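You operate a simulated robot arm through the tools that you are given. There is no shell and no other tool. Be economical: measure what you need, move in short steps, check, and stop when the job is done.

The job below is to be done with a simulated two-armed robot. You get a single attempt, and the scene is never put back.

## Task
Pick up the white torque key with one hand, pass it to the other hand and put it on the top of the dark bench.

It is judged by the outcome, as a careful person would: the job done as asked, and still so three seconds after it is handed in. It fails if anything else is knocked over, pushed out of place, dropped, spilled or broken.

## Robot
Two 7-joint arms with two-finger parallel grippers on one trunk, on a base that drives. Base frame: it is fixed to the floor where the robot stands at the start and does not move with it; the origin is under the middle of the robot, x ahead of it, y to its left, z up; the surface under the hand at the start is at about z = 660. Units: mm, degrees, N and s.
The left shoulder is at the start at [119, 174, 1062], the right one opposite. With the tool pointing down near the work surface each hand reaches from about 100 to 740 mm from the robot's upright axis, wherever it stands, measured 20 degrees to its own side. Places, roughly: top of the dark bench [-100, -2500, 900]. Payload 3.6 kg a hand.
The TCP of each hand is the grasp point between the finger pads, 30 mm short of the fingertips. In the tool frame z runs along the fingers and y along their closing line. Largest opening 110 mm; finger width 20, thickness 10; the body of the gripper, 48 by 112 mm, starts 55 mm behind the TCP.
Orientation is told as [roll, pitch, yaw] about the base's x, y, z axes, in that order, counted from this pose: with the fingers straight down and closing along the base's y, the tool's x points along the base's -x, its y along +y and its z along -z.

## Interface
- The arms move only by the tool play_rows. It takes "left_steps", "right_steps" or both (then of equal length, played together; a hand with none holds still); each is a list that holds one entry, the list of rows, each a list of 7 numbers: the finger opening in mm, from 0 to 110, then the shift along the base's x, y, z in mm, then the turn, a rotation vector about the base's x, y, z in degrees. In form: [[[hand, tx, ty, tz, wx, wy, wz], ...]]. A call has 1 to 12 rows; each row shifts and turns the commanded pose from where the row before left it. Rows are played at 5 a second. More than 50 mm and 8.6 degrees between two rows, or a gripper value outside its range, and nothing of the call is played. Where a pose cannot be reached the arm comes as near as it can. A force on the tool above 40 N (or 10 N above the force at the start of the call, whichever is more), or a blocked arm, ends the call early, and 0.2 s more pass. The fingers move at their own pace (about 153 mm/s each) and stop on an object; they squeeze with about 31 N. The grip force told is the motor's: it shows also when the fingers shut on nothing. Time passes only in rows, and 0.2 s behind the last, so rows that do not move let the fingers close. The reply holds the time, the measured pose of the TCP, the force on the tool along the base axes, the opening and the grip force, in the units named above and with some noise, with the torque about the TCP (base axes, N m) and any sound that the robot's microphone picked up.
- Cameras (640 x 400 px; columns grow to the right, rows downward): "scene" is now at [210.4, 44.9, 1225.3]; the picture's right is [0.54, -0.84, -0.00], its down [-0.54, -0.35, -0.77] and it looks along [0.64, 0.42, -0.64] (base axes); focal length 235 px, centre (320, 200). "left" rides on the left gripper at [73, -17, -103] in its tool frame; the picture's right is [0.23, 0.97, 0.00], its down [-0.76, 0.18, -0.62] and it looks along [-0.61, 0.14, 0.78] (tool axes); focal length 222 px, centre (320, 200). "right" rides on the right gripper at [72, 17, -103] in its tool frame; the picture's right is [-0.23, 0.97, 0.00], its down [-0.76, -0.18, -0.62] and it looks along [-0.61, -0.14, 0.78] (tool axes); focal length 222 px, centre (320, 200).
- capture(camera): a new picture of that camera. It takes no simulated time.
- raise_lower(by): slides the trunk up (or, below 0, down) by that many mm; the arms and the scene camera ride with it, the base frame stays. It gives what a move gives, with no picture.
- drive_base(legs): drives the robot by 1 to 6 legs, each [ahead, left, turn to the left] in mm, mm and degrees, along the robot's own axes; the way and the turn of a leg run together, so that a leg with both is an arc; at most 1500 mm and 180 degrees a leg. The arms and the cameras ride along, it lands a little off, and it stops where it bumps. It gives what a move gives.
- turn_head(pan, tilt): turns the head with the scene camera to pan (to the left, within 86 degrees either way) and tilt (down, from -29 to 69), counted from straight ahead of the robot. It gives what a move gives.
- pixel_to_xyz(camera, pixels): for up to 12 pixels [column, row] of the newest picture of that camera ("zoom" is the newest enlarged one), the place [x, y, z] in the base frame of the surface seen there, good to about 3 mm. It takes no simulated time.
- inspect(camera, box): a new picture of the part [left, top, right, bottom] of that camera's present view, enlarged. It takes no simulated time.
- finish_job(): hands the job in; it is judged then, once.

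Go step by step. Measure first, check grasps and placings, and put right what went wrong. The budget is 80 turns and 78 pictures, counting those below and the enlarged ones. Unless the task says otherwise, let go and move clear before handing in, and close with one line.

The tools are called by a JSON object that holds its "op" and its "data". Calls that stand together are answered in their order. play_rows: Moves the arms, as the interface text tells. Its arguments: {"type":"object","properties":{"left_steps":{"type":"array"},"right_steps":{"type":"array"}},"required":[]} The other tools are called the same way: raise_lower (by) slides the trunk up or down; drive_base (legs) drives the base; turn_head (pan, tilt) turns the head that bears the scene camera; capture (camera) takes a picture; pixel_to_xyz (camera, pixels) gives the place of the surface under pixels of a picture; inspect (camera, box) takes an enlarged picture of a part of a camera's view; finish_job () hands the job in.

At the start:

```text
time: 0.0
left_tcp_pos: [233.4, 164.4, 1075.8]
left_orientation: [-0.1, 0.2, 0.0]
left_contact_force: [-0.6, 0.3, -0.1]
left_wrist_torque: [0.02, 0.01, -0.03]
left_width: 110.1
left_finger_force: 0.2
right_tcp_pos: [406.9, -67.3, 928.4]
right_orientation: [0.1, 0.1, -0.1]
right_contact_force: [0.5, 0.3, 0.0]
right_wrist_torque: [0.03, -0.01, 0.01]
right_width: 109.7
right_finger_force: 0.0
trunk travel left (down, up): [-180.0, 583.0]
robot x, y, heading: [-3.5, -2.0, 0.2]
head pan, tilt: [32.9, 40.0]
```

scene: 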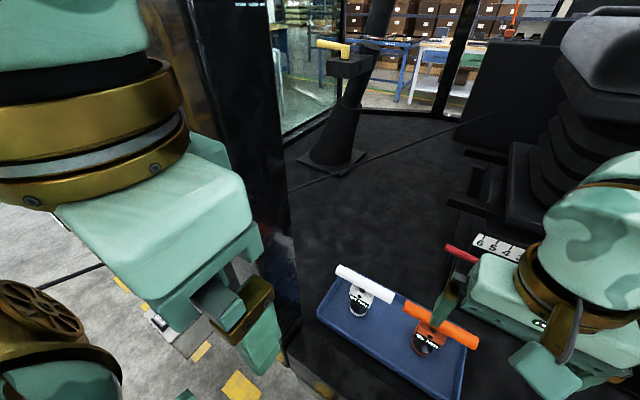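
right: 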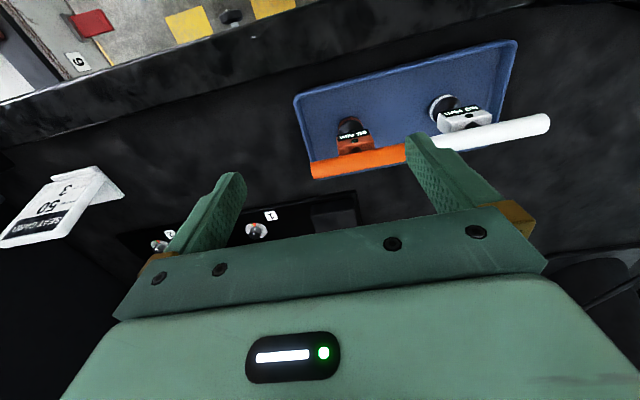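
left: 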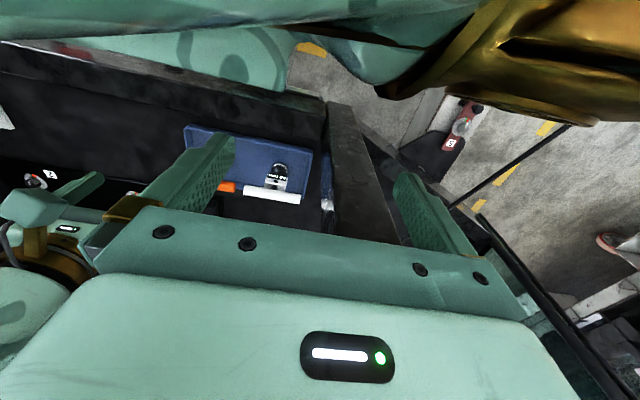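

The white key lies in a blue tray (scene about 365,285), next to an orange one. I'll zoom in and measure.

{"op": "inspect", "data": {"camera": "scene", "box": [280, 230, 500, 400]}}

{"op": "inspect", "data": {"camera": "right", "box": [270, 20, 590, 220]}}

{"op": "pixel_to_xyz", "data": {"camera": "right", "pixels": [[545, 123], [470, 138], [465, 122], [442, 105], [350, 140], [390, 155], [300, 100], [514, 45], [480, 80], [250, 120], [540, 200], [320, 172]]}}

{"op": "pixel_to_xyz", "data": {"camera": "scene", "pixels": [[340, 268], [365, 283], [391, 297], [358, 305], [362, 293], [320, 312], [380, 325], [467, 345], [280, 150], [290, 330], [330, 240], [440, 320]]}}

```text
2.35 times, centred on (390, 315) of scene
```

zoom: 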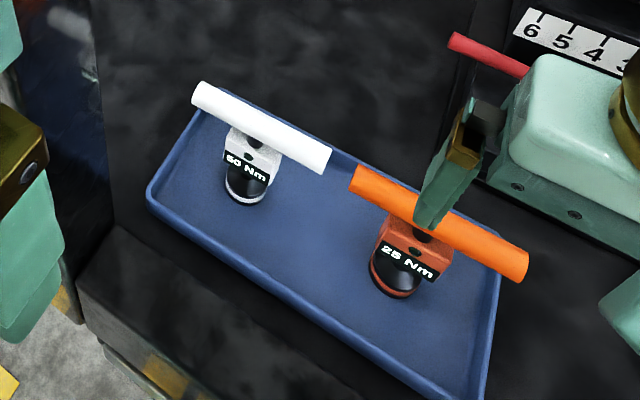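

```text
2.00 times, centred on (430, 120) of right
```

zoom: 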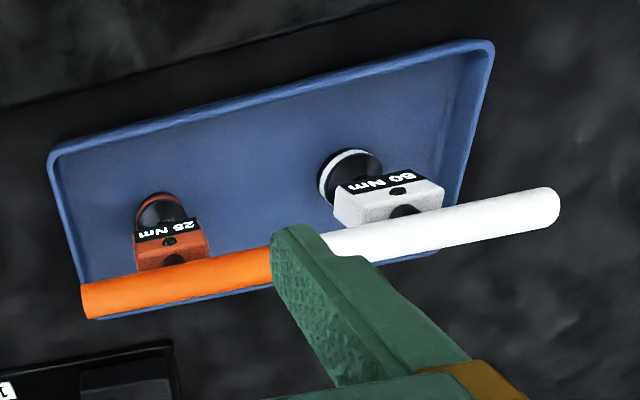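

```text
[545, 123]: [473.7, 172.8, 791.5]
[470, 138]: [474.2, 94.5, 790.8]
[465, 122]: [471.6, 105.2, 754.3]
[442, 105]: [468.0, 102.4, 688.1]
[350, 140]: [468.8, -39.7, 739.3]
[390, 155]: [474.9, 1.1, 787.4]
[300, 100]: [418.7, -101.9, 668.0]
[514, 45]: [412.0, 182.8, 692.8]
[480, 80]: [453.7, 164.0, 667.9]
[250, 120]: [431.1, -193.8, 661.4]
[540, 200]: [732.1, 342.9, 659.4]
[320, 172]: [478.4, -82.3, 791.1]
```

```text
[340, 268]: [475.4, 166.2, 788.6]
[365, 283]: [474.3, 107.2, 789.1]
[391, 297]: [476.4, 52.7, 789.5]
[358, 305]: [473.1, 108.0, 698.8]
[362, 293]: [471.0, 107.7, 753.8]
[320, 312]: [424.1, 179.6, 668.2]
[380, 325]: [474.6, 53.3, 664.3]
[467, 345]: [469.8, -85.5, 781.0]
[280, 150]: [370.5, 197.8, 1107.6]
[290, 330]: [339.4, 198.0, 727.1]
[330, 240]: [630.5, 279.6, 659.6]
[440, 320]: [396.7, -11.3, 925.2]
```

The white key stands upright: its handle runs along y from about 50 to 172 at z≈790, x≈480, with the block at y≈107. Before turning the right hand I'll look around it and at the surroundings.

{"op": "turn_head", "data": {"pan": 0, "tilt": 40}}

{"op": "capture", "data": {"camera": "scene"}}

{"op": "turn_head", "data": {"pan": -80, "tilt": 25}}

{"op": "capture", "data": {"camera": "scene"}}

```text
time: 1.0
left_tcp_pos: [233.0, 164.6, 1074.8]
left_orientation: [-0.1, 0.2, 0.0]
left_contact_force: [0.0, -0.1, -0.2]
left_wrist_torque: [0.0, 0.04, 0.02]
left_width: 110.0
left_finger_force: 0.1
right_tcp_pos: [407.7, -68.5, 928.8]
right_orientation: [0.1, 0.2, -0.1]
right_contact_force: [-0.5, 0.7, 0.1]
right_wrist_torque: [-0.01, 0.04, 0.02]
right_width: 110.0
right_finger_force: 0.0
trunk travel left (down, up): [-180.0, 583.0]
robot x, y, heading: [2.8, 0.9, 0.0]
head pan, tilt: [0.0, 40.0]
```

```text
72 pictures are left
```

scene: 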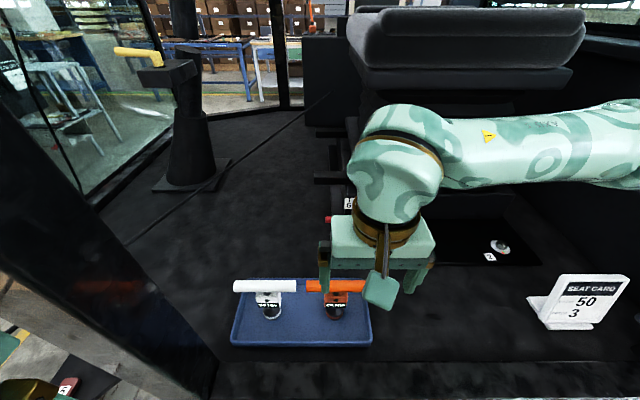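

```text
time: 2.5
left_tcp_pos: [232.0, 163.7, 1075.8]
left_orientation: [-0.1, 0.1, -0.1]
left_contact_force: [0.6, -0.5, -0.8]
left_wrist_torque: [0.0, 0.0, 0.0]
left_width: 109.8
left_finger_force: 0.1
right_tcp_pos: [405.5, -67.9, 929.2]
right_orientation: [0.1, 0.1, -0.1]
right_contact_force: [-0.4, 0.3, 0.5]
right_wrist_torque: [-0.02, -0.01, 0.01]
right_width: 109.8
right_finger_force: 0.1
trunk travel left (down, up): [-180.0, 583.0]
robot x, y, heading: [-2.7, -2.9, -0.1]
head pan, tilt: [-80.0, 25.0]
```

```text
71 pictures are left
```

scene: 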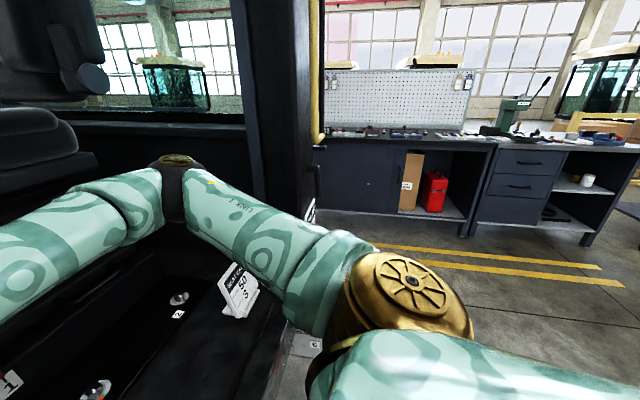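

The dark bench is at (400,150) and the right pillar of the cab door stands beside the right elbow. I'll measure these and the things around the right hand.

{"op": "pixel_to_xyz", "data": {"camera": "scene", "pixels": [[318, 100], [318, 180], [270, 150], [175, 170], [165, 200], [240, 290], [370, 145], [470, 150], [400, 140], [330, 145], [150, 350], [300, 300]]}}

{"op": "inspect", "data": {"camera": "scene", "box": [310, 60, 640, 240]}}

{"op": "turn_head", "data": {"pan": 0, "tilt": 60}}

{"op": "capture", "data": {"camera": "scene"}}

```text
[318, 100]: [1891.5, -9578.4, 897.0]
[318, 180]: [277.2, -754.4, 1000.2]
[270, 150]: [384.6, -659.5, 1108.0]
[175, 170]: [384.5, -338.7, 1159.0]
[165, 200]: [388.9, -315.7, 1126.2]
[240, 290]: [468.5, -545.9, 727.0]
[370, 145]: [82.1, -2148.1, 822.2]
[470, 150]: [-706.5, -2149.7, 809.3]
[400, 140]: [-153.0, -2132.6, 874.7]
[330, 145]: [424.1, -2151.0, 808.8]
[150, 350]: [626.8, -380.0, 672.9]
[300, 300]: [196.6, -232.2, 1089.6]
```

```text
1.94 times, centred on (475, 150) of scene
```

zoom: 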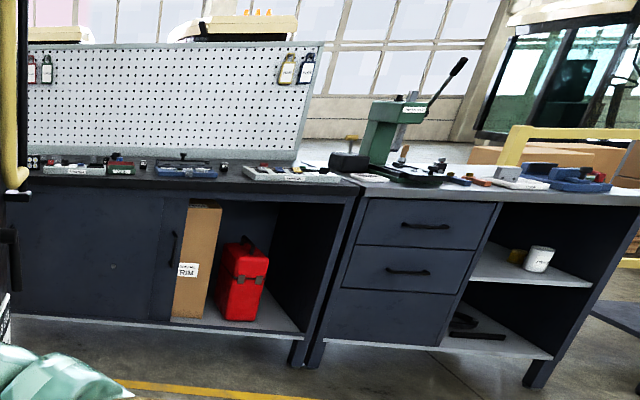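

```text
time: 4.0
left_tcp_pos: [233.2, 164.1, 1075.9]
left_orientation: [-0.1, 0.0, 0.0]
left_contact_force: [-0.3, 0.2, -0.5]
left_wrist_torque: [-0.01, 0.01, -0.05]
left_width: 110.1
left_finger_force: 0.0
right_tcp_pos: [404.8, -67.3, 930.2]
right_orientation: [0.1, 0.2, 0.0]
right_contact_force: [-0.7, -1.0, -0.1]
right_wrist_torque: [-0.01, 0.02, -0.02]
right_width: 109.8
right_finger_force: 0.0
trunk travel left (down, up): [-180.0, 583.0]
robot x, y, heading: [1.4, -5.4, -0.3]
head pan, tilt: [0.0, 60.0]
```

```text
69 pictures are left
```

scene: 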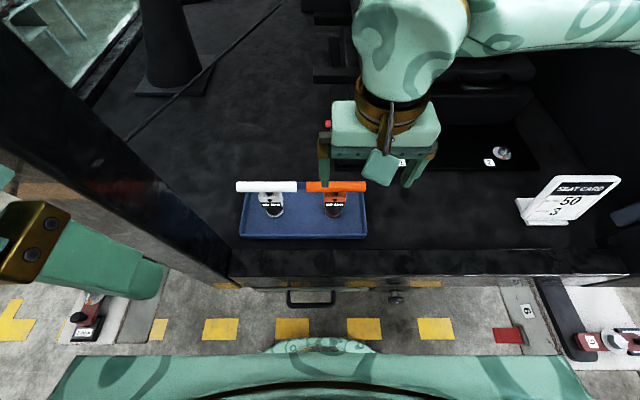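

The doorway is clear between pillars at y≈198 and y≈−660, and the bench front is at y≈−2140. I'll turn the right hand 90° about z, raising it a little, so it closes along x.

{"op": "play_rows", "data": {"right_steps": [[[110, 0, 0, 15, 0, 0, 8.5], [110, 0, 0, 15, 0, 0, 8.5], [110, 0, 0, 10, 0, 0, 8.5], [110, 0, 0, 0, 0, 0, 8.5], [110, 0, 0, 0, 0, 0, 8.5], [110, 0, 0, 0, 0, 0, 8.5], [110, 0, 0, 0, 0, 0, 8.5], [110, 0, 0, 0, 0, 0, 8.5], [110, 0, 0, 0, 0, 0, 8.5], [110, 0, 0, 0, 0, 0, 8.5], [110, 0, 0, 0, 0, 0, 5], [110, 0, 0, 0, 0, 0, 0]]]}}

{"op": "capture", "data": {"camera": "right"}}

{"op": "capture", "data": {"camera": "scene"}}

```text
time: 6.6
left_tcp_pos: [233.3, 164.2, 1075.6]
left_orientation: [-0.1, 0.1, 0.0]
left_contact_force: [0.0, -0.7, -0.4]
left_wrist_torque: [0.02, 0.01, -0.03]
left_width: 110.1
left_finger_force: 0.1
right_tcp_pos: [406.1, -69.2, 970.2]
right_orientation: [0.1, -0.2, 53.3]
right_contact_force: [-0.2, -0.6, 0.2]
right_wrist_torque: [-0.01, -0.02, -0.02]
right_width: 110.1
right_finger_force: 0.0
right hand out of reach, approached as far as the arm can: row 7, 8, 9, 10, 11
trunk travel left (down, up): [-180.0, 583.0]
robot x, y, heading: [0.7, -5.8, 0.1]
head pan, tilt: [0.0, 60.0]
```

```text
68 pictures are left
```

right: 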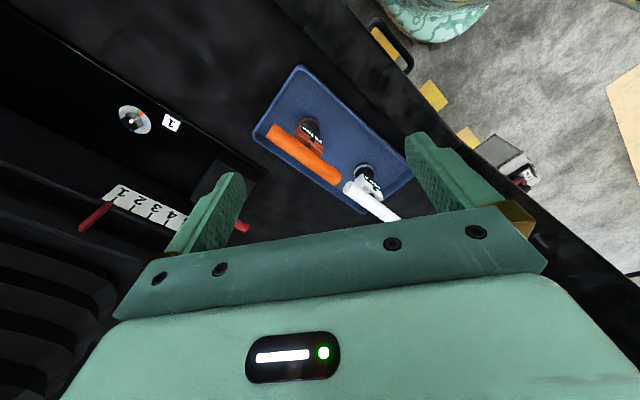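

```text
67 pictures are left
```

scene: 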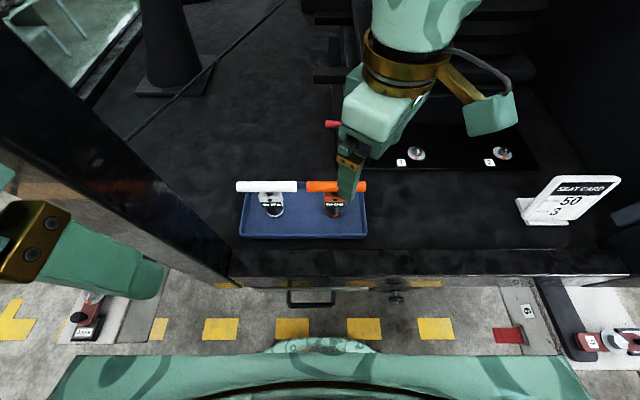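

The wrist stops at +53°, so I'll try the other way, towards −90°.

{"op": "play_rows", "data": {"right_steps": [[[110, 0, 0, 0, 0, 0, -8.5], [110, 0, 0, 0, 0, 0, -8.5], [110, 0, 0, 0, 0, 0, -8.5], [110, 0, 0, 0, 0, 0, -8.5], [110, 0, 0, 0, 0, 0, -8.5], [110, 0, 0, 0, 0, 0, -8.5], [110, 0, 0, 0, 0, 0, -8.5], [110, 0, 0, 0, 0, 0, -8.5], [110, 0, 0, 0, 0, 0, -8.5], [110, 0, 0, 0, 0, 0, -8.5], [110, 0, 0, 0, 0, 0, -8.5], [110, 0, 0, 0, 0, 0, -8.5]]]}}

```text
time: 9.2
left_tcp_pos: [232.1, 165.4, 1076.3]
left_orientation: [-0.1, 0.0, 0.1]
left_contact_force: [0.8, -0.6, -0.8]
left_wrist_torque: [0.0, 0.0, 0.02]
left_width: 109.8
left_finger_force: 0.0
right_tcp_pos: [404.8, -68.4, 969.7]
right_orientation: [0.1, -0.1, -49.0]
right_contact_force: [-0.4, 0.3, 0.0]
right_wrist_torque: [0.0, 0.01, 0.0]
right_width: 110.1
right_finger_force: 0.0
trunk travel left (down, up): [-180.0, 583.0]
robot x, y, heading: [3.0, -1.4, 0.2]
head pan, tilt: [0.0, 60.0]
```

{"op": "play_rows", "data": {"right_steps": [[[110, 0, 0, 0, 0, 0, -8.2], [110, 0, 0, 0, 0, 0, -8.2], [110, 0, 0, 0, 0, 0, -8.2], [110, 0, 0, 0, 0, 0, -8.2], [110, 0, 0, 0, 0, 0, -8.2], [110, 0, 0, 0, 0, 0, 0]]]}}

{"op": "capture", "data": {"camera": "scene"}}

{"op": "capture", "data": {"camera": "right"}}

```text
time: 10.6
left_tcp_pos: [232.5, 164.8, 1075.0]
left_orientation: [-0.1, 0.2, 0.0]
left_contact_force: [0.1, 0.9, -0.1]
left_wrist_torque: [0.0, -0.01, 0.02]
left_width: 109.9
left_finger_force: 0.0
right_tcp_pos: [406.4, -68.1, 971.0]
right_orientation: [0.1, -0.2, -89.9]
right_contact_force: [-1.4, -0.1, -0.3]
right_wrist_torque: [0.02, -0.03, -0.01]
right_width: 109.9
right_finger_force: 0.1
trunk travel left (down, up): [-180.0, 583.0]
robot x, y, heading: [2.2, -1.3, 0.2]
head pan, tilt: [0.0, 60.0]
```

```text
66 pictures are left
```

scene: 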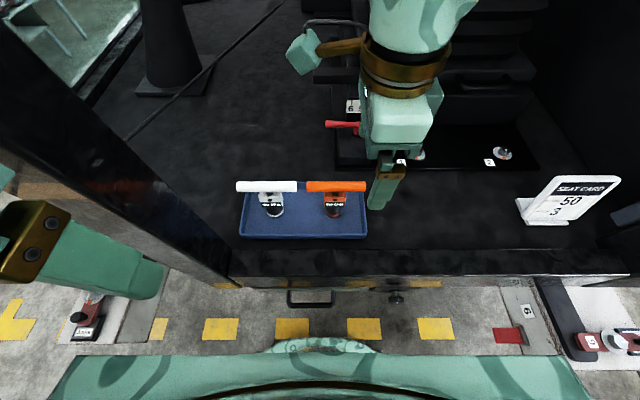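

```text
65 pictures are left
```

right: 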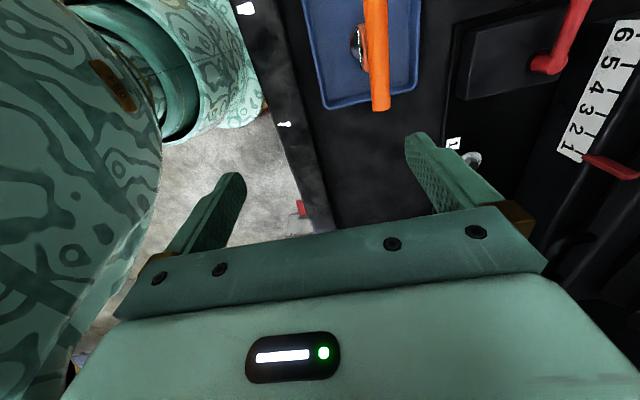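

The −90° yaw is reached cleanly. Now I'll move the right hand above the handle's right part (aim x≈482, y≈78), staying high, and look again.

{"op": "play_rows", "data": {"right_steps": [[[110, 25, 48, 0, 0, 0, 0], [110, 25, 48, 0, 0, 0, 0], [110, 26, 50, 0, 0, 0, 0], [110, 0, 0, -40, 0, 0, 0], [110, 0, 0, -40, 0, 0, 0], [110, 0, 0, 0, 0, 0, 0]]]}}

{"op": "capture", "data": {"camera": "right"}}

{"op": "turn_head", "data": {"pan": 12, "tilt": 50}}

{"op": "capture", "data": {"camera": "scene"}}

```text
refused: row 1 steps farther than a row can; nothing moved
```

```text
64 pictures are left
```

right: 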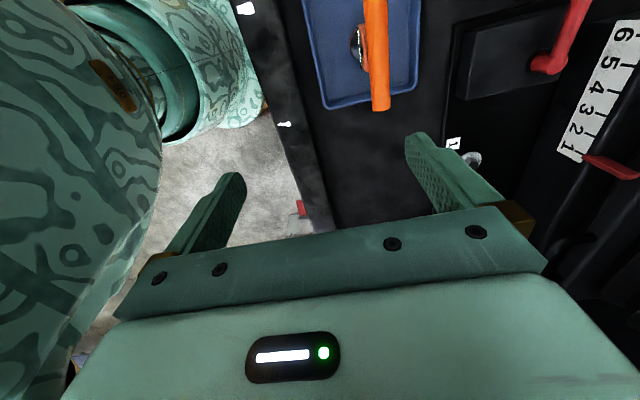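

```text
time: 11.4
left_tcp_pos: [232.1, 164.7, 1075.9]
left_orientation: [-0.1, 0.1, 0.0]
left_contact_force: [-0.3, -0.4, 0.4]
left_wrist_torque: [0.01, 0.03, 0.01]
left_width: 110.0
left_finger_force: 0.1
right_tcp_pos: [405.4, -68.4, 968.5]
right_orientation: [-0.1, -0.2, -89.8]
right_contact_force: [-0.5, -0.1, -0.6]
right_wrist_torque: [0.01, 0.01, -0.03]
right_width: 110.0
right_finger_force: 0.1
trunk travel left (down, up): [-180.0, 583.0]
robot x, y, heading: [3.1, -3.2, 0.2]
head pan, tilt: [12.0, 50.0]
```

```text
63 pictures are left
```

scene: 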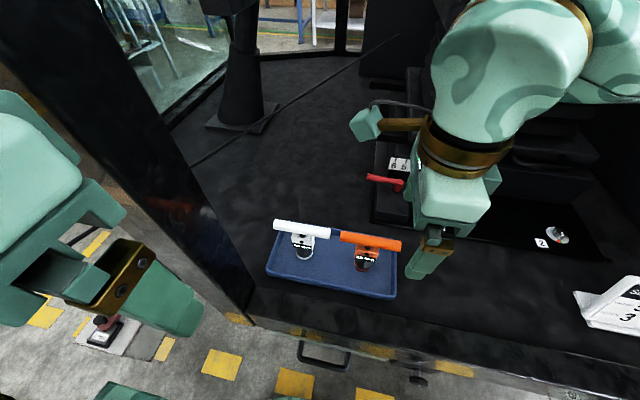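

The step was over 50 mm as a vector, so nothing moved. I'll retry with smaller rows.

{"op": "play_rows", "data": {"right_steps": [[[110, 19, 37, 0, 0, 0, 0], [110, 19, 37, 0, 0, 0, 0], [110, 19, 36, 0, 0, 0, 0], [110, 19, 36, 0, 0, 0, 0], [110, 0, 0, -40, 0, 0, 0], [110, 0, 0, -40, 0, 0, 0], [110, 0, 0, 0, 0, 0, 0]]]}}

{"op": "capture", "data": {"camera": "right"}}

{"op": "capture", "data": {"camera": "scene"}}

```text
time: 13.0
left_tcp_pos: [233.7, 163.8, 1074.6]
left_orientation: [-0.1, 0.0, 0.0]
left_contact_force: [-0.1, 0.3, 0.2]
left_wrist_torque: [-0.02, 0.02, -0.01]
left_width: 110.0
left_finger_force: 0.0
right_tcp_pos: [482.1, 81.4, 888.0]
right_orientation: [0.0, -0.2, -89.8]
right_contact_force: [0.3, -0.2, 0.5]
right_wrist_torque: [-0.03, 0.01, -0.01]
right_width: 109.7
right_finger_force: 0.0
trunk travel left (down, up): [-180.0, 583.0]
robot x, y, heading: [2.5, -1.7, 0.2]
head pan, tilt: [12.0, 50.0]
```

```text
62 pictures are left
```

right: 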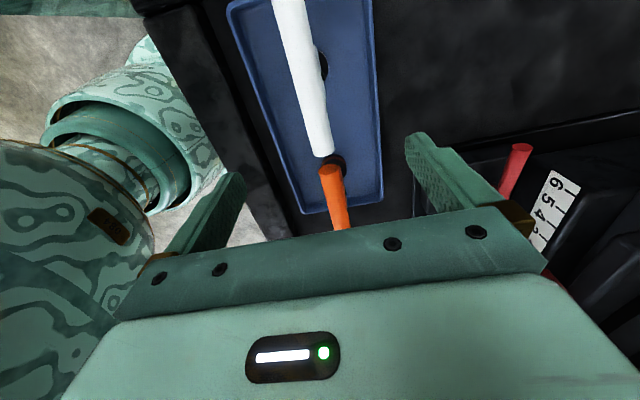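

```text
61 pictures are left
```

scene: 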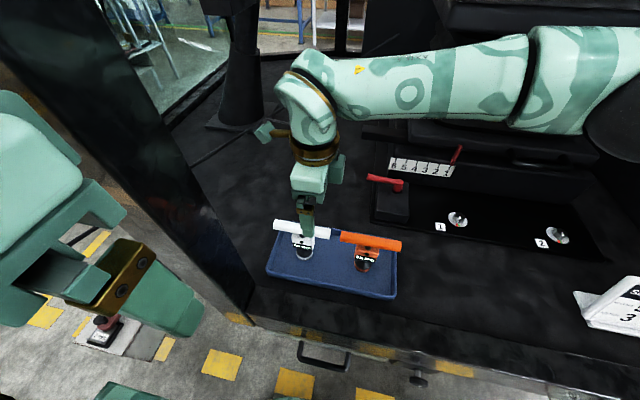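

The handle lies between the fingers. I'll measure its edges and the gap to the orange handle to centre precisely.

{"op": "pixel_to_xyz", "data": {"camera": "right", "pixels": [[305, 80], [320, 80], [313, 80], [318, 150], [323, 145], [310, 150], [330, 150], [331, 170], [294, 10]]}}

{"op": "inspect", "data": {"camera": "right", "box": [220, 0, 420, 240]}}

{"op": "inspect", "data": {"camera": "scene", "box": [260, 190, 410, 300]}}

```text
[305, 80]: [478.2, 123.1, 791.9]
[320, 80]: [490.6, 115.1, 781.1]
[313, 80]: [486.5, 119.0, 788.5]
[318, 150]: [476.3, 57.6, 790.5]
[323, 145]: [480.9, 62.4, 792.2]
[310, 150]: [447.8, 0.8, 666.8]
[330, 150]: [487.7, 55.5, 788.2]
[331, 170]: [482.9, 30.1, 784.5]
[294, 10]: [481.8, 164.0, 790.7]
```

```text
1.67 times, centred on (320, 120) of right
```

zoom: 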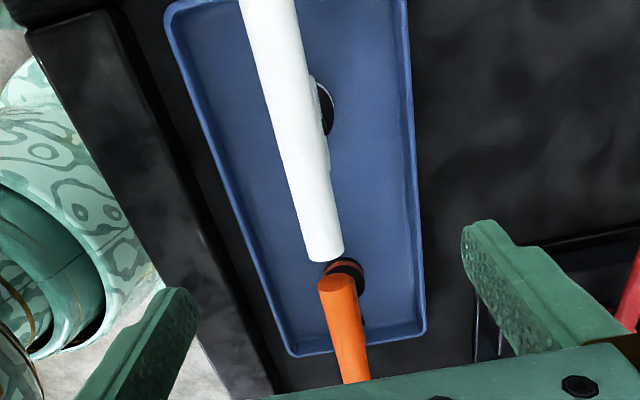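

```text
3.64 times, centred on (335, 245) of scene
```

zoom: 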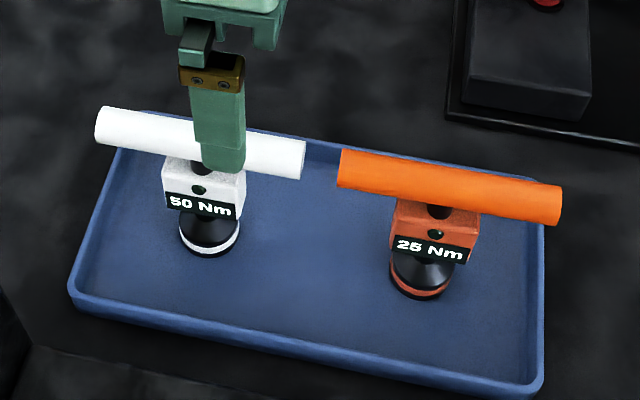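

Handle axis is at x≈481, z≈781, diameter ~22, and y runs 50–170. I'll descend at y≈77 with fingers clear of the block and part-open.

{"op": "play_rows", "data": {"right_steps": [[[70, -1, -4, -30, 0, 0, 0], [70, 0, 0, -30, 0, 0, 0], [70, 0, 0, -25, 0, 0, 0], [70, 0, 0, -22, 0, 0, 0], [70, 0, 0, 0, 0, 0, 0]]]}}

{"op": "inspect", "data": {"camera": "scene", "box": [260, 190, 410, 300]}}

{"op": "capture", "data": {"camera": "right"}}

```text
time: 14.2
left_tcp_pos: [232.7, 164.5, 1075.2]
left_orientation: [-0.1, 0.0, 0.0]
left_contact_force: [-0.9, 0.2, -0.8]
left_wrist_torque: [-0.04, 0.01, -0.01]
left_width: 110.1
left_finger_force: 0.1
right_tcp_pos: [482.8, 74.6, 783.3]
right_orientation: [0.0, -0.1, -89.8]
right_contact_force: [0.3, 0.6, 0.2]
right_wrist_torque: [0.0, 0.02, 0.0]
right_width: 69.8
right_finger_force: 0.2
trunk travel left (down, up): [-180.0, 583.0]
robot x, y, heading: [1.5, 2.3, -0.2]
head pan, tilt: [12.0, 50.0]
```

```text
3.64 times, centred on (335, 245) of scene
```

zoom: 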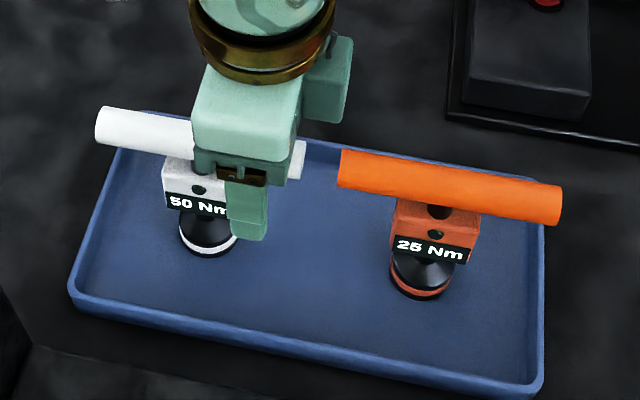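

```text
57 pictures are left
```

right: 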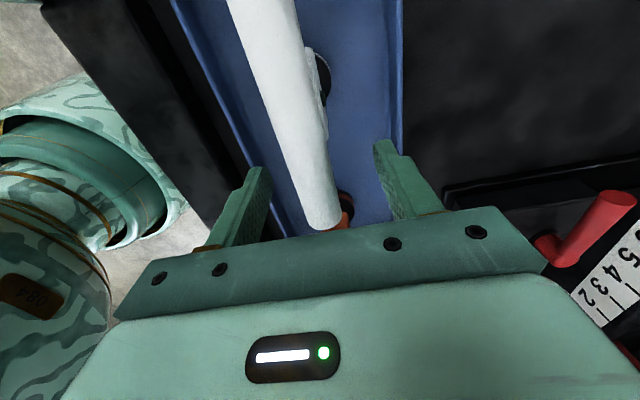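

The fingers straddle the handle, clear of the block. I'll close and lift slightly to check.

{"op": "play_rows", "data": {"right_steps": [[[40, 0, 0, 0, 0, 0, 0], [0, 0, 0, 0, 0, 0, 0], [0, 0, 0, 0, 0, 0, 0], [0, 0, 0, 0, 0, 0, 0], [0, 0, 0, 15, 0, 0, 0], [0, 0, 0, 15, 0, 0, 0], [0, 0, 0, 0, 0, 0, 0]]]}}

{"op": "inspect", "data": {"camera": "scene", "box": [260, 190, 410, 300]}}

```text
time: 15.8
left_tcp_pos: [233.4, 164.7, 1074.8]
left_orientation: [-0.1, 0.1, 0.0]
left_contact_force: [0.1, -1.3, -0.8]
left_wrist_torque: [0.01, 0.01, 0.0]
left_width: 110.0
left_finger_force: 0.1
right_tcp_pos: [483.6, 73.8, 811.8]
right_orientation: [0.1, -0.2, -89.8]
right_contact_force: [-0.7, -0.5, -4.2]
right_wrist_torque: [-0.16, -0.03, 0.01]
right_width: 21.8
right_finger_force: 31.0
trunk travel left (down, up): [-180.0, 583.0]
robot x, y, heading: [-1.5, 1.2, 0.2]
head pan, tilt: [12.0, 50.0]
```

```text
3.64 times, centred on (335, 245) of scene
```

zoom: 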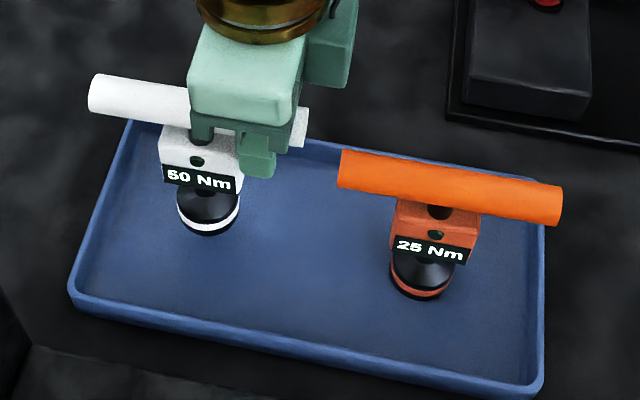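

The key is held (21.8 mm, ~0.4 kg) and upright. I'll lift it well clear and look at both sides before backing out.

{"op": "play_rows", "data": {"right_steps": [[[0, 0, 0, 35, 0, 0, 0], [0, 0, 0, 35, 0, 0, 0], [0, 0, 0, 35, 0, 0, 0], [0, 0, 0, 35, 0, 0, 0], [0, -15, -20, 15, 0, 0, 0], [0, -15, -20, 0, 0, 0, 0], [0, 0, -20, 0, 0, 0, 0], [0, 0, 0, 0, 0, 0, 0]]]}}

{"op": "capture", "data": {"camera": "scene"}}

{"op": "turn_head", "data": {"pan": -86, "tilt": 35}}

{"op": "capture", "data": {"camera": "scene"}}

{"op": "turn_head", "data": {"pan": 86, "tilt": 35}}

{"op": "capture", "data": {"camera": "scene"}}

```text
time: 17.6
left_tcp_pos: [232.9, 165.8, 1075.6]
left_orientation: [-0.2, 0.0, 0.0]
left_contact_force: [-0.5, -0.2, -1.4]
left_wrist_torque: [0.02, 0.02, 0.03]
left_width: 109.7
left_finger_force: 0.1
right_tcp_pos: [451.8, 12.5, 968.2]
right_orientation: [0.0, -0.3, -89.8]
right_contact_force: [-0.1, 0.1, -3.5]
right_wrist_torque: [-0.14, 0.0, -0.02]
right_width: 21.6
right_finger_force: 31.1
trunk travel left (down, up): [-180.0, 583.0]
robot x, y, heading: [1.7, 2.6, -0.0]
head pan, tilt: [12.0, 50.0]
```

```text
55 pictures are left
```

scene: 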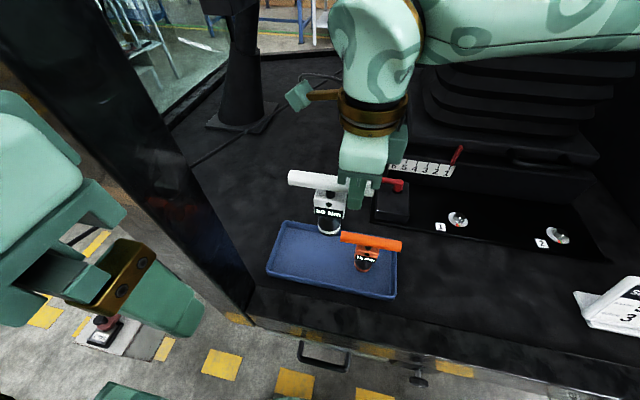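

```text
time: 19.3
left_tcp_pos: [233.2, 164.5, 1074.7]
left_orientation: [0.0, 0.2, 0.1]
left_contact_force: [0.7, -0.4, 0.0]
left_wrist_torque: [0.03, -0.02, 0.0]
left_width: 110.2
left_finger_force: 0.1
right_tcp_pos: [451.7, 13.3, 966.4]
right_orientation: [0.0, -0.1, -89.9]
right_contact_force: [0.0, -0.6, -3.1]
right_wrist_torque: [-0.12, 0.02, -0.03]
right_width: 21.4
right_finger_force: 31.1
trunk travel left (down, up): [-180.0, 583.0]
robot x, y, heading: [1.7, -2.0, -0.0]
head pan, tilt: [-85.9, 35.0]
```

```text
54 pictures are left
```

scene: 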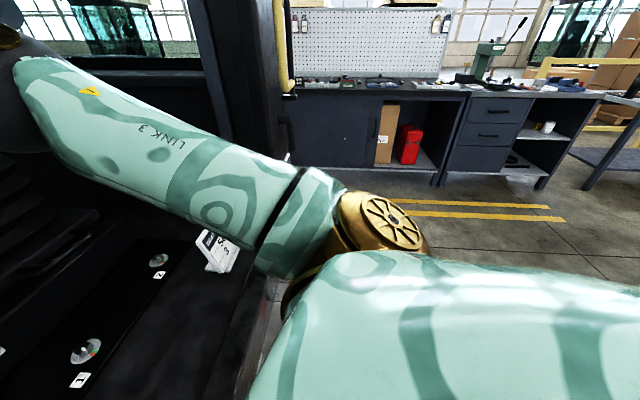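

```text
time: 21.9
left_tcp_pos: [233.1, 165.3, 1075.8]
left_orientation: [-0.1, 0.1, 0.1]
left_contact_force: [-0.3, 0.0, -0.7]
left_wrist_torque: [-0.02, 0.01, -0.02]
left_width: 110.3
left_finger_force: 0.0
right_tcp_pos: [451.5, 12.5, 967.0]
right_orientation: [0.0, -0.2, -89.8]
right_contact_force: [-0.9, 0.1, -3.3]
right_wrist_torque: [-0.14, -0.01, -0.01]
right_width: 21.9
right_finger_force: 30.8
trunk travel left (down, up): [-180.0, 583.0]
robot x, y, heading: [-2.0, -0.6, -0.1]
head pan, tilt: [85.9, 35.0]
```

```text
53 pictures are left
```

scene: 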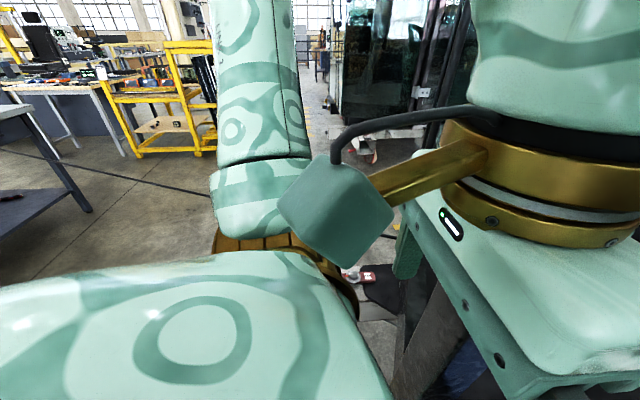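

A table edge is behind-right at (620,160) in the right-facing view, and a table/cart is behind-left at (40,115). I'll measure both before backing.

{"op": "pixel_to_xyz", "data": {"camera": "scene", "pixels": [[20, 105], [88, 210], [30, 200], [110, 150], [140, 155], [30, 270], [180, 230]]}}

{"op": "turn_head", "data": {"pan": -86, "tilt": 35}}

{"op": "capture", "data": {"camera": "scene"}}

{"op": "pixel_to_xyz", "data": {"camera": "scene", "pixels": [[590, 185], [620, 100], [620, 170], [600, 150], [630, 240], [520, 220], [350, 83], [290, 92], [450, 92], [540, 188], [400, 165]]}}

```text
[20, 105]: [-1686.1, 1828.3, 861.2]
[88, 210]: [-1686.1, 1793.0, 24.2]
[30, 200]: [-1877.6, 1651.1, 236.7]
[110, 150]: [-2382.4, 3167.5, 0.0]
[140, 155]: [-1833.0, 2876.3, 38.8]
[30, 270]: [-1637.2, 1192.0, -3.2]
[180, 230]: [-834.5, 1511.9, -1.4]
```

```text
time: 24.5
left_tcp_pos: [233.0, 164.9, 1075.4]
left_orientation: [0.0, 0.1, 0.0]
left_contact_force: [-0.8, 0.4, -0.5]
left_wrist_torque: [0.03, 0.0, -0.02]
left_width: 110.3
left_finger_force: 0.1
right_tcp_pos: [452.7, 12.5, 967.7]
right_orientation: [-0.1, -0.2, -89.8]
right_contact_force: [0.3, 1.0, -3.4]
right_wrist_torque: [-0.15, -0.04, 0.01]
right_width: 21.6
right_finger_force: 31.5
trunk travel left (down, up): [-180.0, 583.0]
robot x, y, heading: [-0.9, 2.1, 0.0]
head pan, tilt: [-85.9, 35.0]
```

```text
52 pictures are left
```

scene: 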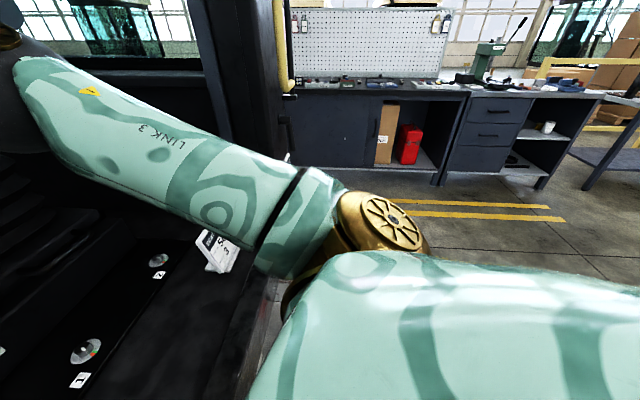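

```text
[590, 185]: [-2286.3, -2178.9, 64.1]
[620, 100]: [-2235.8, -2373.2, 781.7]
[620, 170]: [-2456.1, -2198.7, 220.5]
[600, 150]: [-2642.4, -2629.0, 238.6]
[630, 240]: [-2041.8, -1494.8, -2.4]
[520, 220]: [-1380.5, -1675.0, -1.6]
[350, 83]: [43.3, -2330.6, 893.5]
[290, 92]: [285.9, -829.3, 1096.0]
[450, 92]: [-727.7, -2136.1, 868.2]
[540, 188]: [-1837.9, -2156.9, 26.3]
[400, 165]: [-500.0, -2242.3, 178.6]
```

Floor behind is free for at least a metre (table no nearer than x≈−1690, y≈1800). I'll back out 650 mm straight.

{"op": "drive_base", "data": {"legs": [[-650, 0, 0]]}}

{"op": "turn_head", "data": {"pan": 10, "tilt": 30}}

{"op": "capture", "data": {"camera": "scene"}}

```text
time: 28.1
left_tcp_pos: [-416.5, 165.9, 1076.1]
left_orientation: [-0.1, -0.1, -0.1]
left_contact_force: [-0.2, 0.3, -0.8]
left_wrist_torque: [-0.01, 0.0, 0.01]
left_width: 109.9
left_finger_force: 0.0
right_tcp_pos: [-197.7, 12.7, 968.0]
right_orientation: [0.0, -0.2, -89.8]
right_contact_force: [1.0, -0.8, -2.6]
right_wrist_torque: [-0.11, -0.04, -0.01]
right_width: 21.7
right_finger_force: 31.3
trunk travel left (down, up): [-180.0, 583.0]
robot x, y, heading: [-651.3, -0.9, 0.2]
head pan, tilt: [-85.9, 35.0]
```

```text
time: 29.9
left_tcp_pos: [-415.6, 164.5, 1075.6]
left_orientation: [-0.1, 0.1, 0.0]
left_contact_force: [-0.6, 0.3, -0.5]
left_wrist_torque: [0.0, 0.0, -0.04]
left_width: 110.0
left_finger_force: 0.0
right_tcp_pos: [-198.1, 12.0, 968.3]
right_orientation: [0.0, -0.2, -89.8]
right_contact_force: [0.0, -0.6, -3.9]
right_wrist_torque: [-0.1, -0.03, 0.0]
right_width: 21.5
right_finger_force: 30.8
trunk travel left (down, up): [-180.0, 583.0]
robot x, y, heading: [-645.4, -1.8, -0.2]
head pan, tilt: [10.0, 30.0]
```

```text
51 pictures are left
```

scene: 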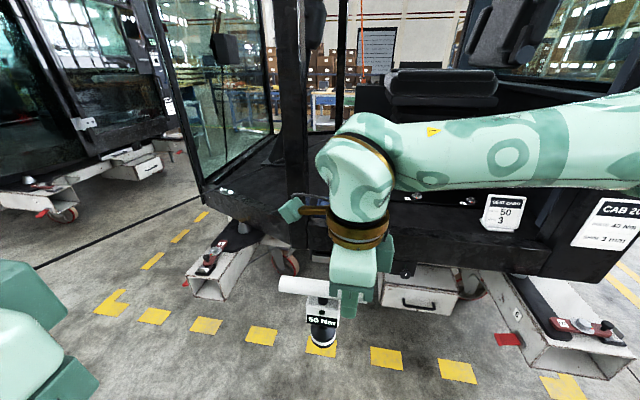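

Clear of the cab, with the key hanging upright at handle y −12…108, z≈966, x≈−198. I'll turn the left hand so its fingers point along −y (closing vertically), staging to the left of the handle.

{"op": "play_rows", "data": {"left_steps": [[[110, 10, 12, 0, -8.5, 0, 0], [110, 10, 12, 0, -8.5, 0, 0], [110, 10, 12, 0, -8.5, 0, 0], [110, 10, 12, 0, -8.5, 0, 0], [110, 10, 12, 0, -8.5, 0, 0], [110, 10, 12, 0, -8.5, 0, 0], [110, 10, 12, 0, -8.5, 0, 0], [110, 10, 12, 0, -8.5, 0, 0], [110, 10, 12, 0, -8.5, 0, 0], [110, 10, 12, 0, -8.5, 0, 0], [80, 10, 12, 0, -5, 0, 0], [80, 0, 0, 0, 0, 0, 0]]]}}

{"op": "capture", "data": {"camera": "scene"}}

```text
time: 32.5
left_tcp_pos: [-305.0, 297.8, 1079.7]
left_orientation: [-90.2, 0.1, 0.1]
left_contact_force: [0.1, -0.3, -0.7]
left_wrist_torque: [0.02, -0.03, -0.01]
left_width: 80.1
left_finger_force: 0.1
left hand out of reach, approached as far as the arm can: row 2
right_tcp_pos: [-198.1, 12.3, 967.6]
right_orientation: [-0.1, -0.2, -89.8]
right_contact_force: [-1.7, 0.3, -3.8]
right_wrist_torque: [-0.11, 0.02, -0.02]
right_width: 21.8
right_finger_force: 31.1
trunk travel left (down, up): [-180.0, 583.0]
robot x, y, heading: [-650.1, 0.9, -0.1]
head pan, tilt: [10.0, 30.0]
```

```text
50 pictures are left
```

scene: 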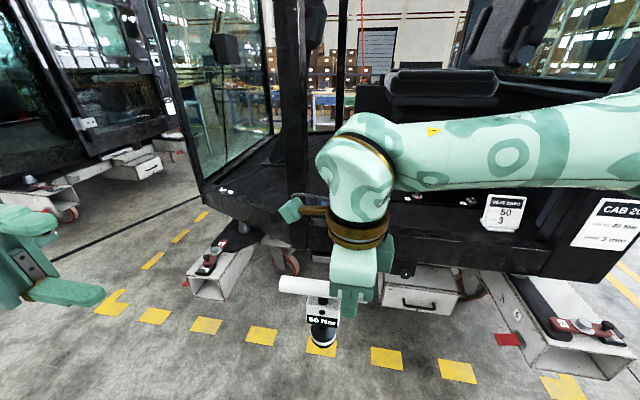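

The left hand now points along −y as wanted. I'll measure the handle's left end before approaching.

{"op": "inspect", "data": {"camera": "scene", "box": [250, 230, 410, 360]}}

{"op": "pixel_to_xyz", "data": {"camera": "scene", "pixels": [[282, 284], [290, 286], [310, 289], [322, 290], [320, 302], [320, 335], [310, 308]]}}

{"op": "capture", "data": {"camera": "left"}}

```text
3.08 times, centred on (330, 295) of scene
```

zoom: 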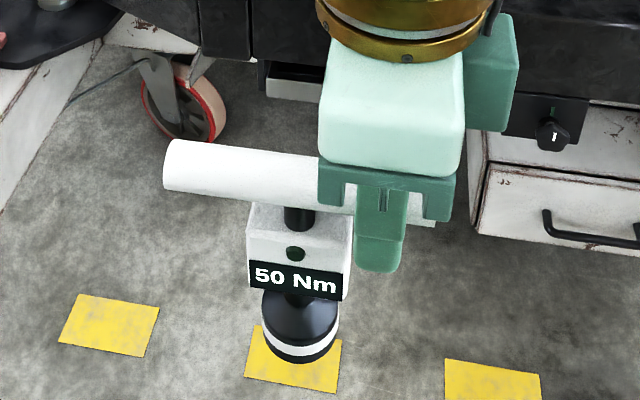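

```text
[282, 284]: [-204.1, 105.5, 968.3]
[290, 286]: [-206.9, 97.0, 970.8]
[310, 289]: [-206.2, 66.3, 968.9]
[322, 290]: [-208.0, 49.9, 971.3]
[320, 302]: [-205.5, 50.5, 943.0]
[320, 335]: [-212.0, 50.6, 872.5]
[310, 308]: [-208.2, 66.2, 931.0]
```

```text
48 pictures are left
```

left: 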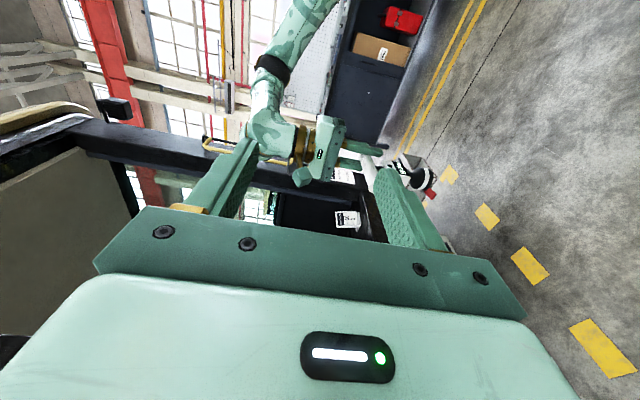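

Handle end is at y≈107 with axis x≈−197, z≈966. I'll bring the left hand in line with the handle, still 100+ mm off its end.

{"op": "play_rows", "data": {"left_steps": [[[70, 27, -12, -28, 0, 0, 0], [70, 27, -12, -28, 0, 0, 0], [70, 27, -12, -28, 0, 0, 0], [70, 27, -12, -29, 0, 0, 0], [70, 0, 0, 0, 0, 0, 0]]]}}

{"op": "capture", "data": {"camera": "left"}}

{"op": "capture", "data": {"camera": "scene"}}

```text
time: 33.6
left_tcp_pos: [-226.3, 262.3, 1004.0]
left_orientation: [-90.1, 0.2, 0.0]
left_contact_force: [-0.7, 0.2, -0.3]
left_wrist_torque: [0.0, -0.02, -0.03]
left_width: 69.9
left_finger_force: 0.1
left hand out of reach, approached as far as the arm can: row 3, 4
right_tcp_pos: [-197.2, 12.8, 966.1]
right_orientation: [0.0, -0.2, -89.8]
right_contact_force: [0.5, -0.6, -3.6]
right_wrist_torque: [-0.12, -0.03, 0.02]
right_width: 21.8
right_finger_force: 30.9
trunk travel left (down, up): [-180.0, 583.0]
robot x, y, heading: [-650.4, -1.2, -0.1]
head pan, tilt: [10.0, 30.0]
```

```text
47 pictures are left
```

left: 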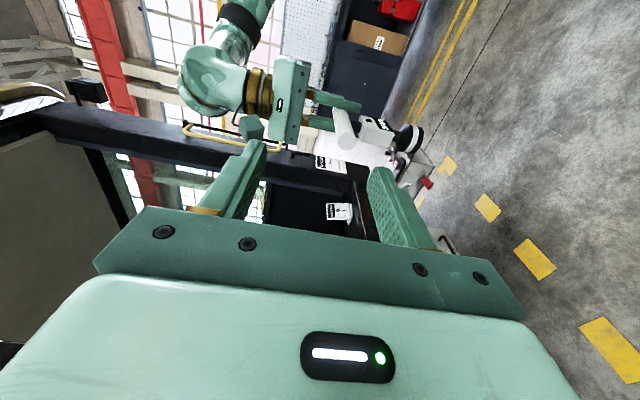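

```text
46 pictures are left
```

scene: 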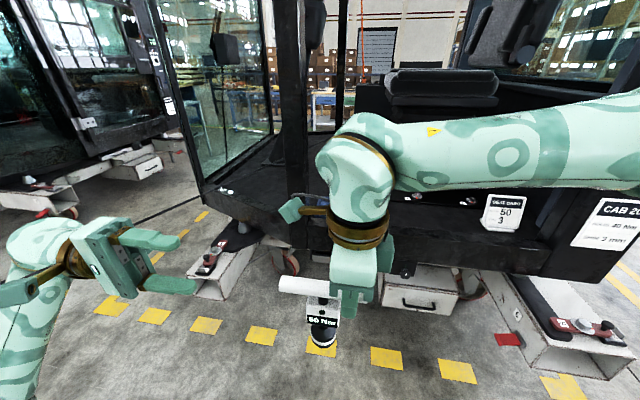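

The left arm stopped a bit short at x=−226, z=1004. I'll bring the right hand and key to that line, and step the left in y to see whether it follows.

{"op": "play_rows", "data": {"left_steps": [[[70, 0, -10, 0, 0, 0, 0], [70, 0, -10, 0, 0, 0, 0], [70, 0, -10, 0, 0, 0, 0], [70, 0, -10, 0, 0, 0, 0], [70, 0, 0, 0, 0, 0, 0]]], "right_steps": [[[0, -7, 0, 10, 0, 0, 0], [0, -7, 0, 10, 0, 0, 0], [0, -7, 0, 10, 0, 0, 0], [0, -7, 0, 8, 0, 0, 0], [0, 0, 0, 0, 0, 0, 0]]]}}

```text
time: 34.9
left_tcp_pos: [-228.6, 222.7, 1002.5]
left_orientation: [-90.1, 0.0, -0.1]
left_contact_force: [0.3, 1.0, 0.5]
left_wrist_torque: [0.02, -0.02, -0.03]
left_width: 70.0
left_finger_force: 0.0
right_tcp_pos: [-226.0, 13.8, 1004.6]
right_orientation: [0.0, -0.2, -89.8]
right_contact_force: [0.2, 0.3, -3.3]
right_wrist_torque: [-0.14, -0.02, 0.0]
right_width: 21.8
right_finger_force: 31.4
trunk travel left (down, up): [-180.0, 583.0]
robot x, y, heading: [-651.1, -1.6, 0.1]
head pan, tilt: [10.0, 30.0]
```

Both are now in line (left at x −228, z 1002; handle axis x≈−226, z≈1002). I'll advance the left to just short of the handle's end and check.

{"op": "play_rows", "data": {"left_steps": [[[70, 0, -20, 0, 0, 0, 0], [70, 0, -20, 0, 0, 0, 0], [70, 2, -20, 0, 0, 0, 0], [70, 0, 0, 0, 0, 0, 0]]]}}

{"op": "capture", "data": {"camera": "left"}}

{"op": "inspect", "data": {"camera": "scene", "box": [160, 180, 420, 360]}}

```text
time: 35.9
left_tcp_pos: [-226.1, 162.8, 1003.2]
left_orientation: [-90.0, 0.1, -0.1]
left_contact_force: [-0.1, 0.3, 0.6]
left_wrist_torque: [0.0, -0.03, -0.03]
left_width: 70.2
left_finger_force: 0.0
right_tcp_pos: [-225.7, 12.8, 1004.5]
right_orientation: [0.0, -0.2, -89.9]
right_contact_force: [0.8, -0.6, -3.2]
right_wrist_torque: [-0.11, 0.01, 0.02]
right_width: 21.7
right_finger_force: 30.8
trunk travel left (down, up): [-180.0, 583.0]
robot x, y, heading: [-649.3, 2.1, -0.1]
head pan, tilt: [10.0, 30.0]
```

```text
45 pictures are left
```

left: 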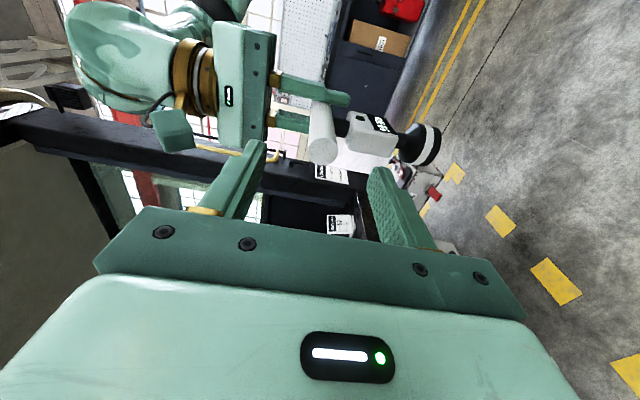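

```text
2.22 times, centred on (290, 270) of scene
```

zoom: 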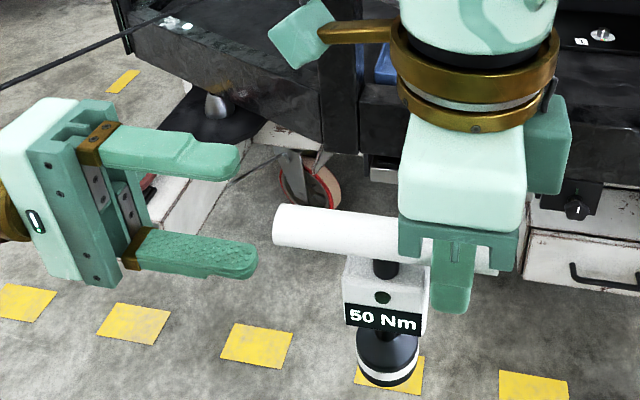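

The left fingers straddle the handle's line symmetrically. I'll advance 60 mm (tips stop short of the block) and check before closing.

{"op": "play_rows", "data": {"left_steps": [[[70, 0, -20, 0, 0, 0, 0], [70, 0, -20, 0, 0, 0, 0], [70, 0, -20, 0, 0, 0, 0], [70, 0, 0, 0, 0, 0, 0]]]}}

{"op": "inspect", "data": {"camera": "scene", "box": [160, 180, 420, 360]}}

{"op": "capture", "data": {"camera": "left"}}

```text
time: 36.9
left_tcp_pos: [-225.8, 102.9, 1002.0]
left_orientation: [-90.1, 0.1, 0.1]
left_contact_force: [-1.8, 30.8, -5.3]
left_wrist_torque: [1.33, -0.05, -0.08]
left_width: 72.4
left_finger_force: 2.3
right_tcp_pos: [-225.9, 11.4, 1004.9]
right_orientation: [0.0, -0.4, -89.9]
right_contact_force: [3.0, -30.9, 2.0]
right_wrist_torque: [-1.01, 0.04, -0.13]
right_width: 21.8
right_finger_force: 30.6
trunk travel left (down, up): [-180.0, 583.0]
robot x, y, heading: [-650.4, -0.7, 0.0]
head pan, tilt: [10.0, 30.0]
```

```text
2.22 times, centred on (290, 270) of scene
```

zoom: 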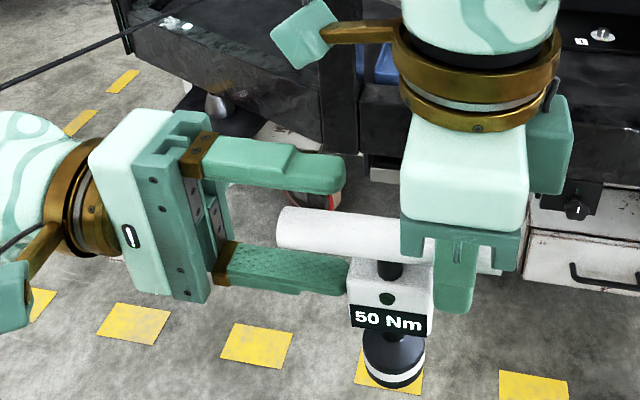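

```text
42 pictures are left
```

left: 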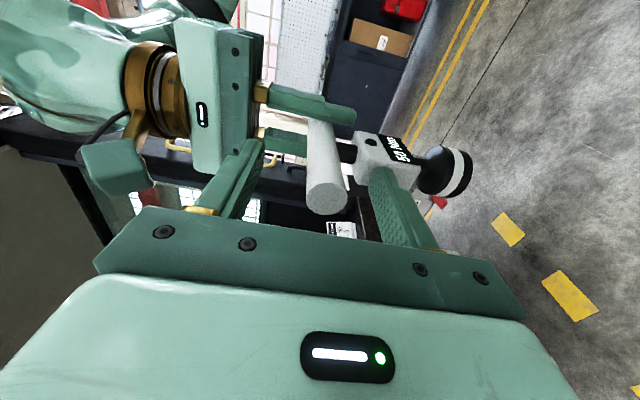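

The lower fingertip pressed the block (30 N). I'll back off 8 mm to release it and recheck.

{"op": "play_rows", "data": {"left_steps": [[[70, 0, 5, 0, 0, 0, 0], [70, 0, 5, 0, 0, 0, 0], [70, 0, 0, 0, 0, 0, 0]]]}}

{"op": "capture", "data": {"camera": "scene"}}

{"op": "pixel_to_xyz", "data": {"camera": "scene", "pixels": [[290, 274], [305, 278], [318, 278], [300, 255], [285, 253], [300, 308], [325, 315], [290, 300]]}}

{"op": "inspect", "data": {"camera": "scene", "box": [220, 220, 380, 350]}}

```text
time: 37.6
left_tcp_pos: [-224.5, 112.9, 1003.0]
left_orientation: [-90.1, 0.1, -0.1]
left_contact_force: [-0.4, 0.4, -0.5]
left_wrist_torque: [-0.02, -0.02, 0.0]
left_width: 69.9
left_finger_force: 0.0
right_tcp_pos: [-225.2, 13.2, 1004.3]
right_orientation: [0.0, -0.1, -89.7]
right_contact_force: [-0.4, 0.5, -4.0]
right_wrist_torque: [-0.13, 0.02, -0.03]
right_width: 21.7
right_finger_force: 31.1
trunk travel left (down, up): [-180.0, 583.0]
robot x, y, heading: [-647.4, 1.1, 0.1]
head pan, tilt: [10.0, 30.0]
```

```text
41 pictures are left
```

scene: 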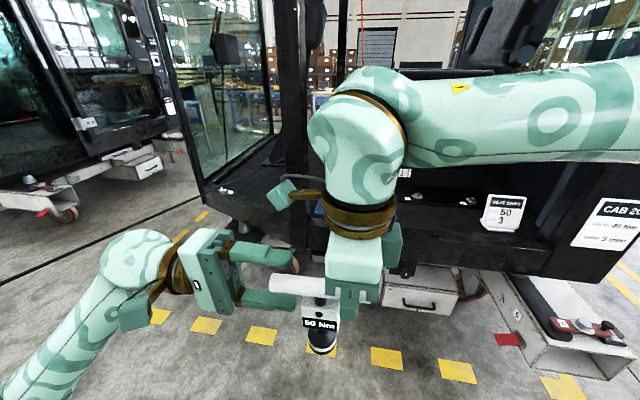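

```text
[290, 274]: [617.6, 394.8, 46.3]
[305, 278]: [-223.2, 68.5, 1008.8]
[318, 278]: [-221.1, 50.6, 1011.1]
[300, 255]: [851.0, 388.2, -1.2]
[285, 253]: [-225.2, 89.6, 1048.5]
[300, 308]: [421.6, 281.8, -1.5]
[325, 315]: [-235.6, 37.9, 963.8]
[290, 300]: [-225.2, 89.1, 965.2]
```

```text
3.08 times, centred on (300, 285) of scene
```

zoom: 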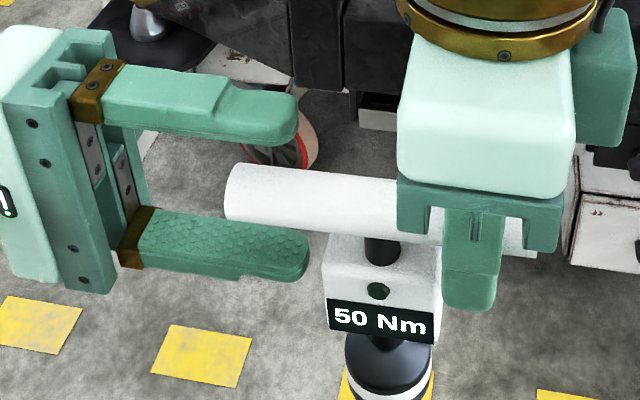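

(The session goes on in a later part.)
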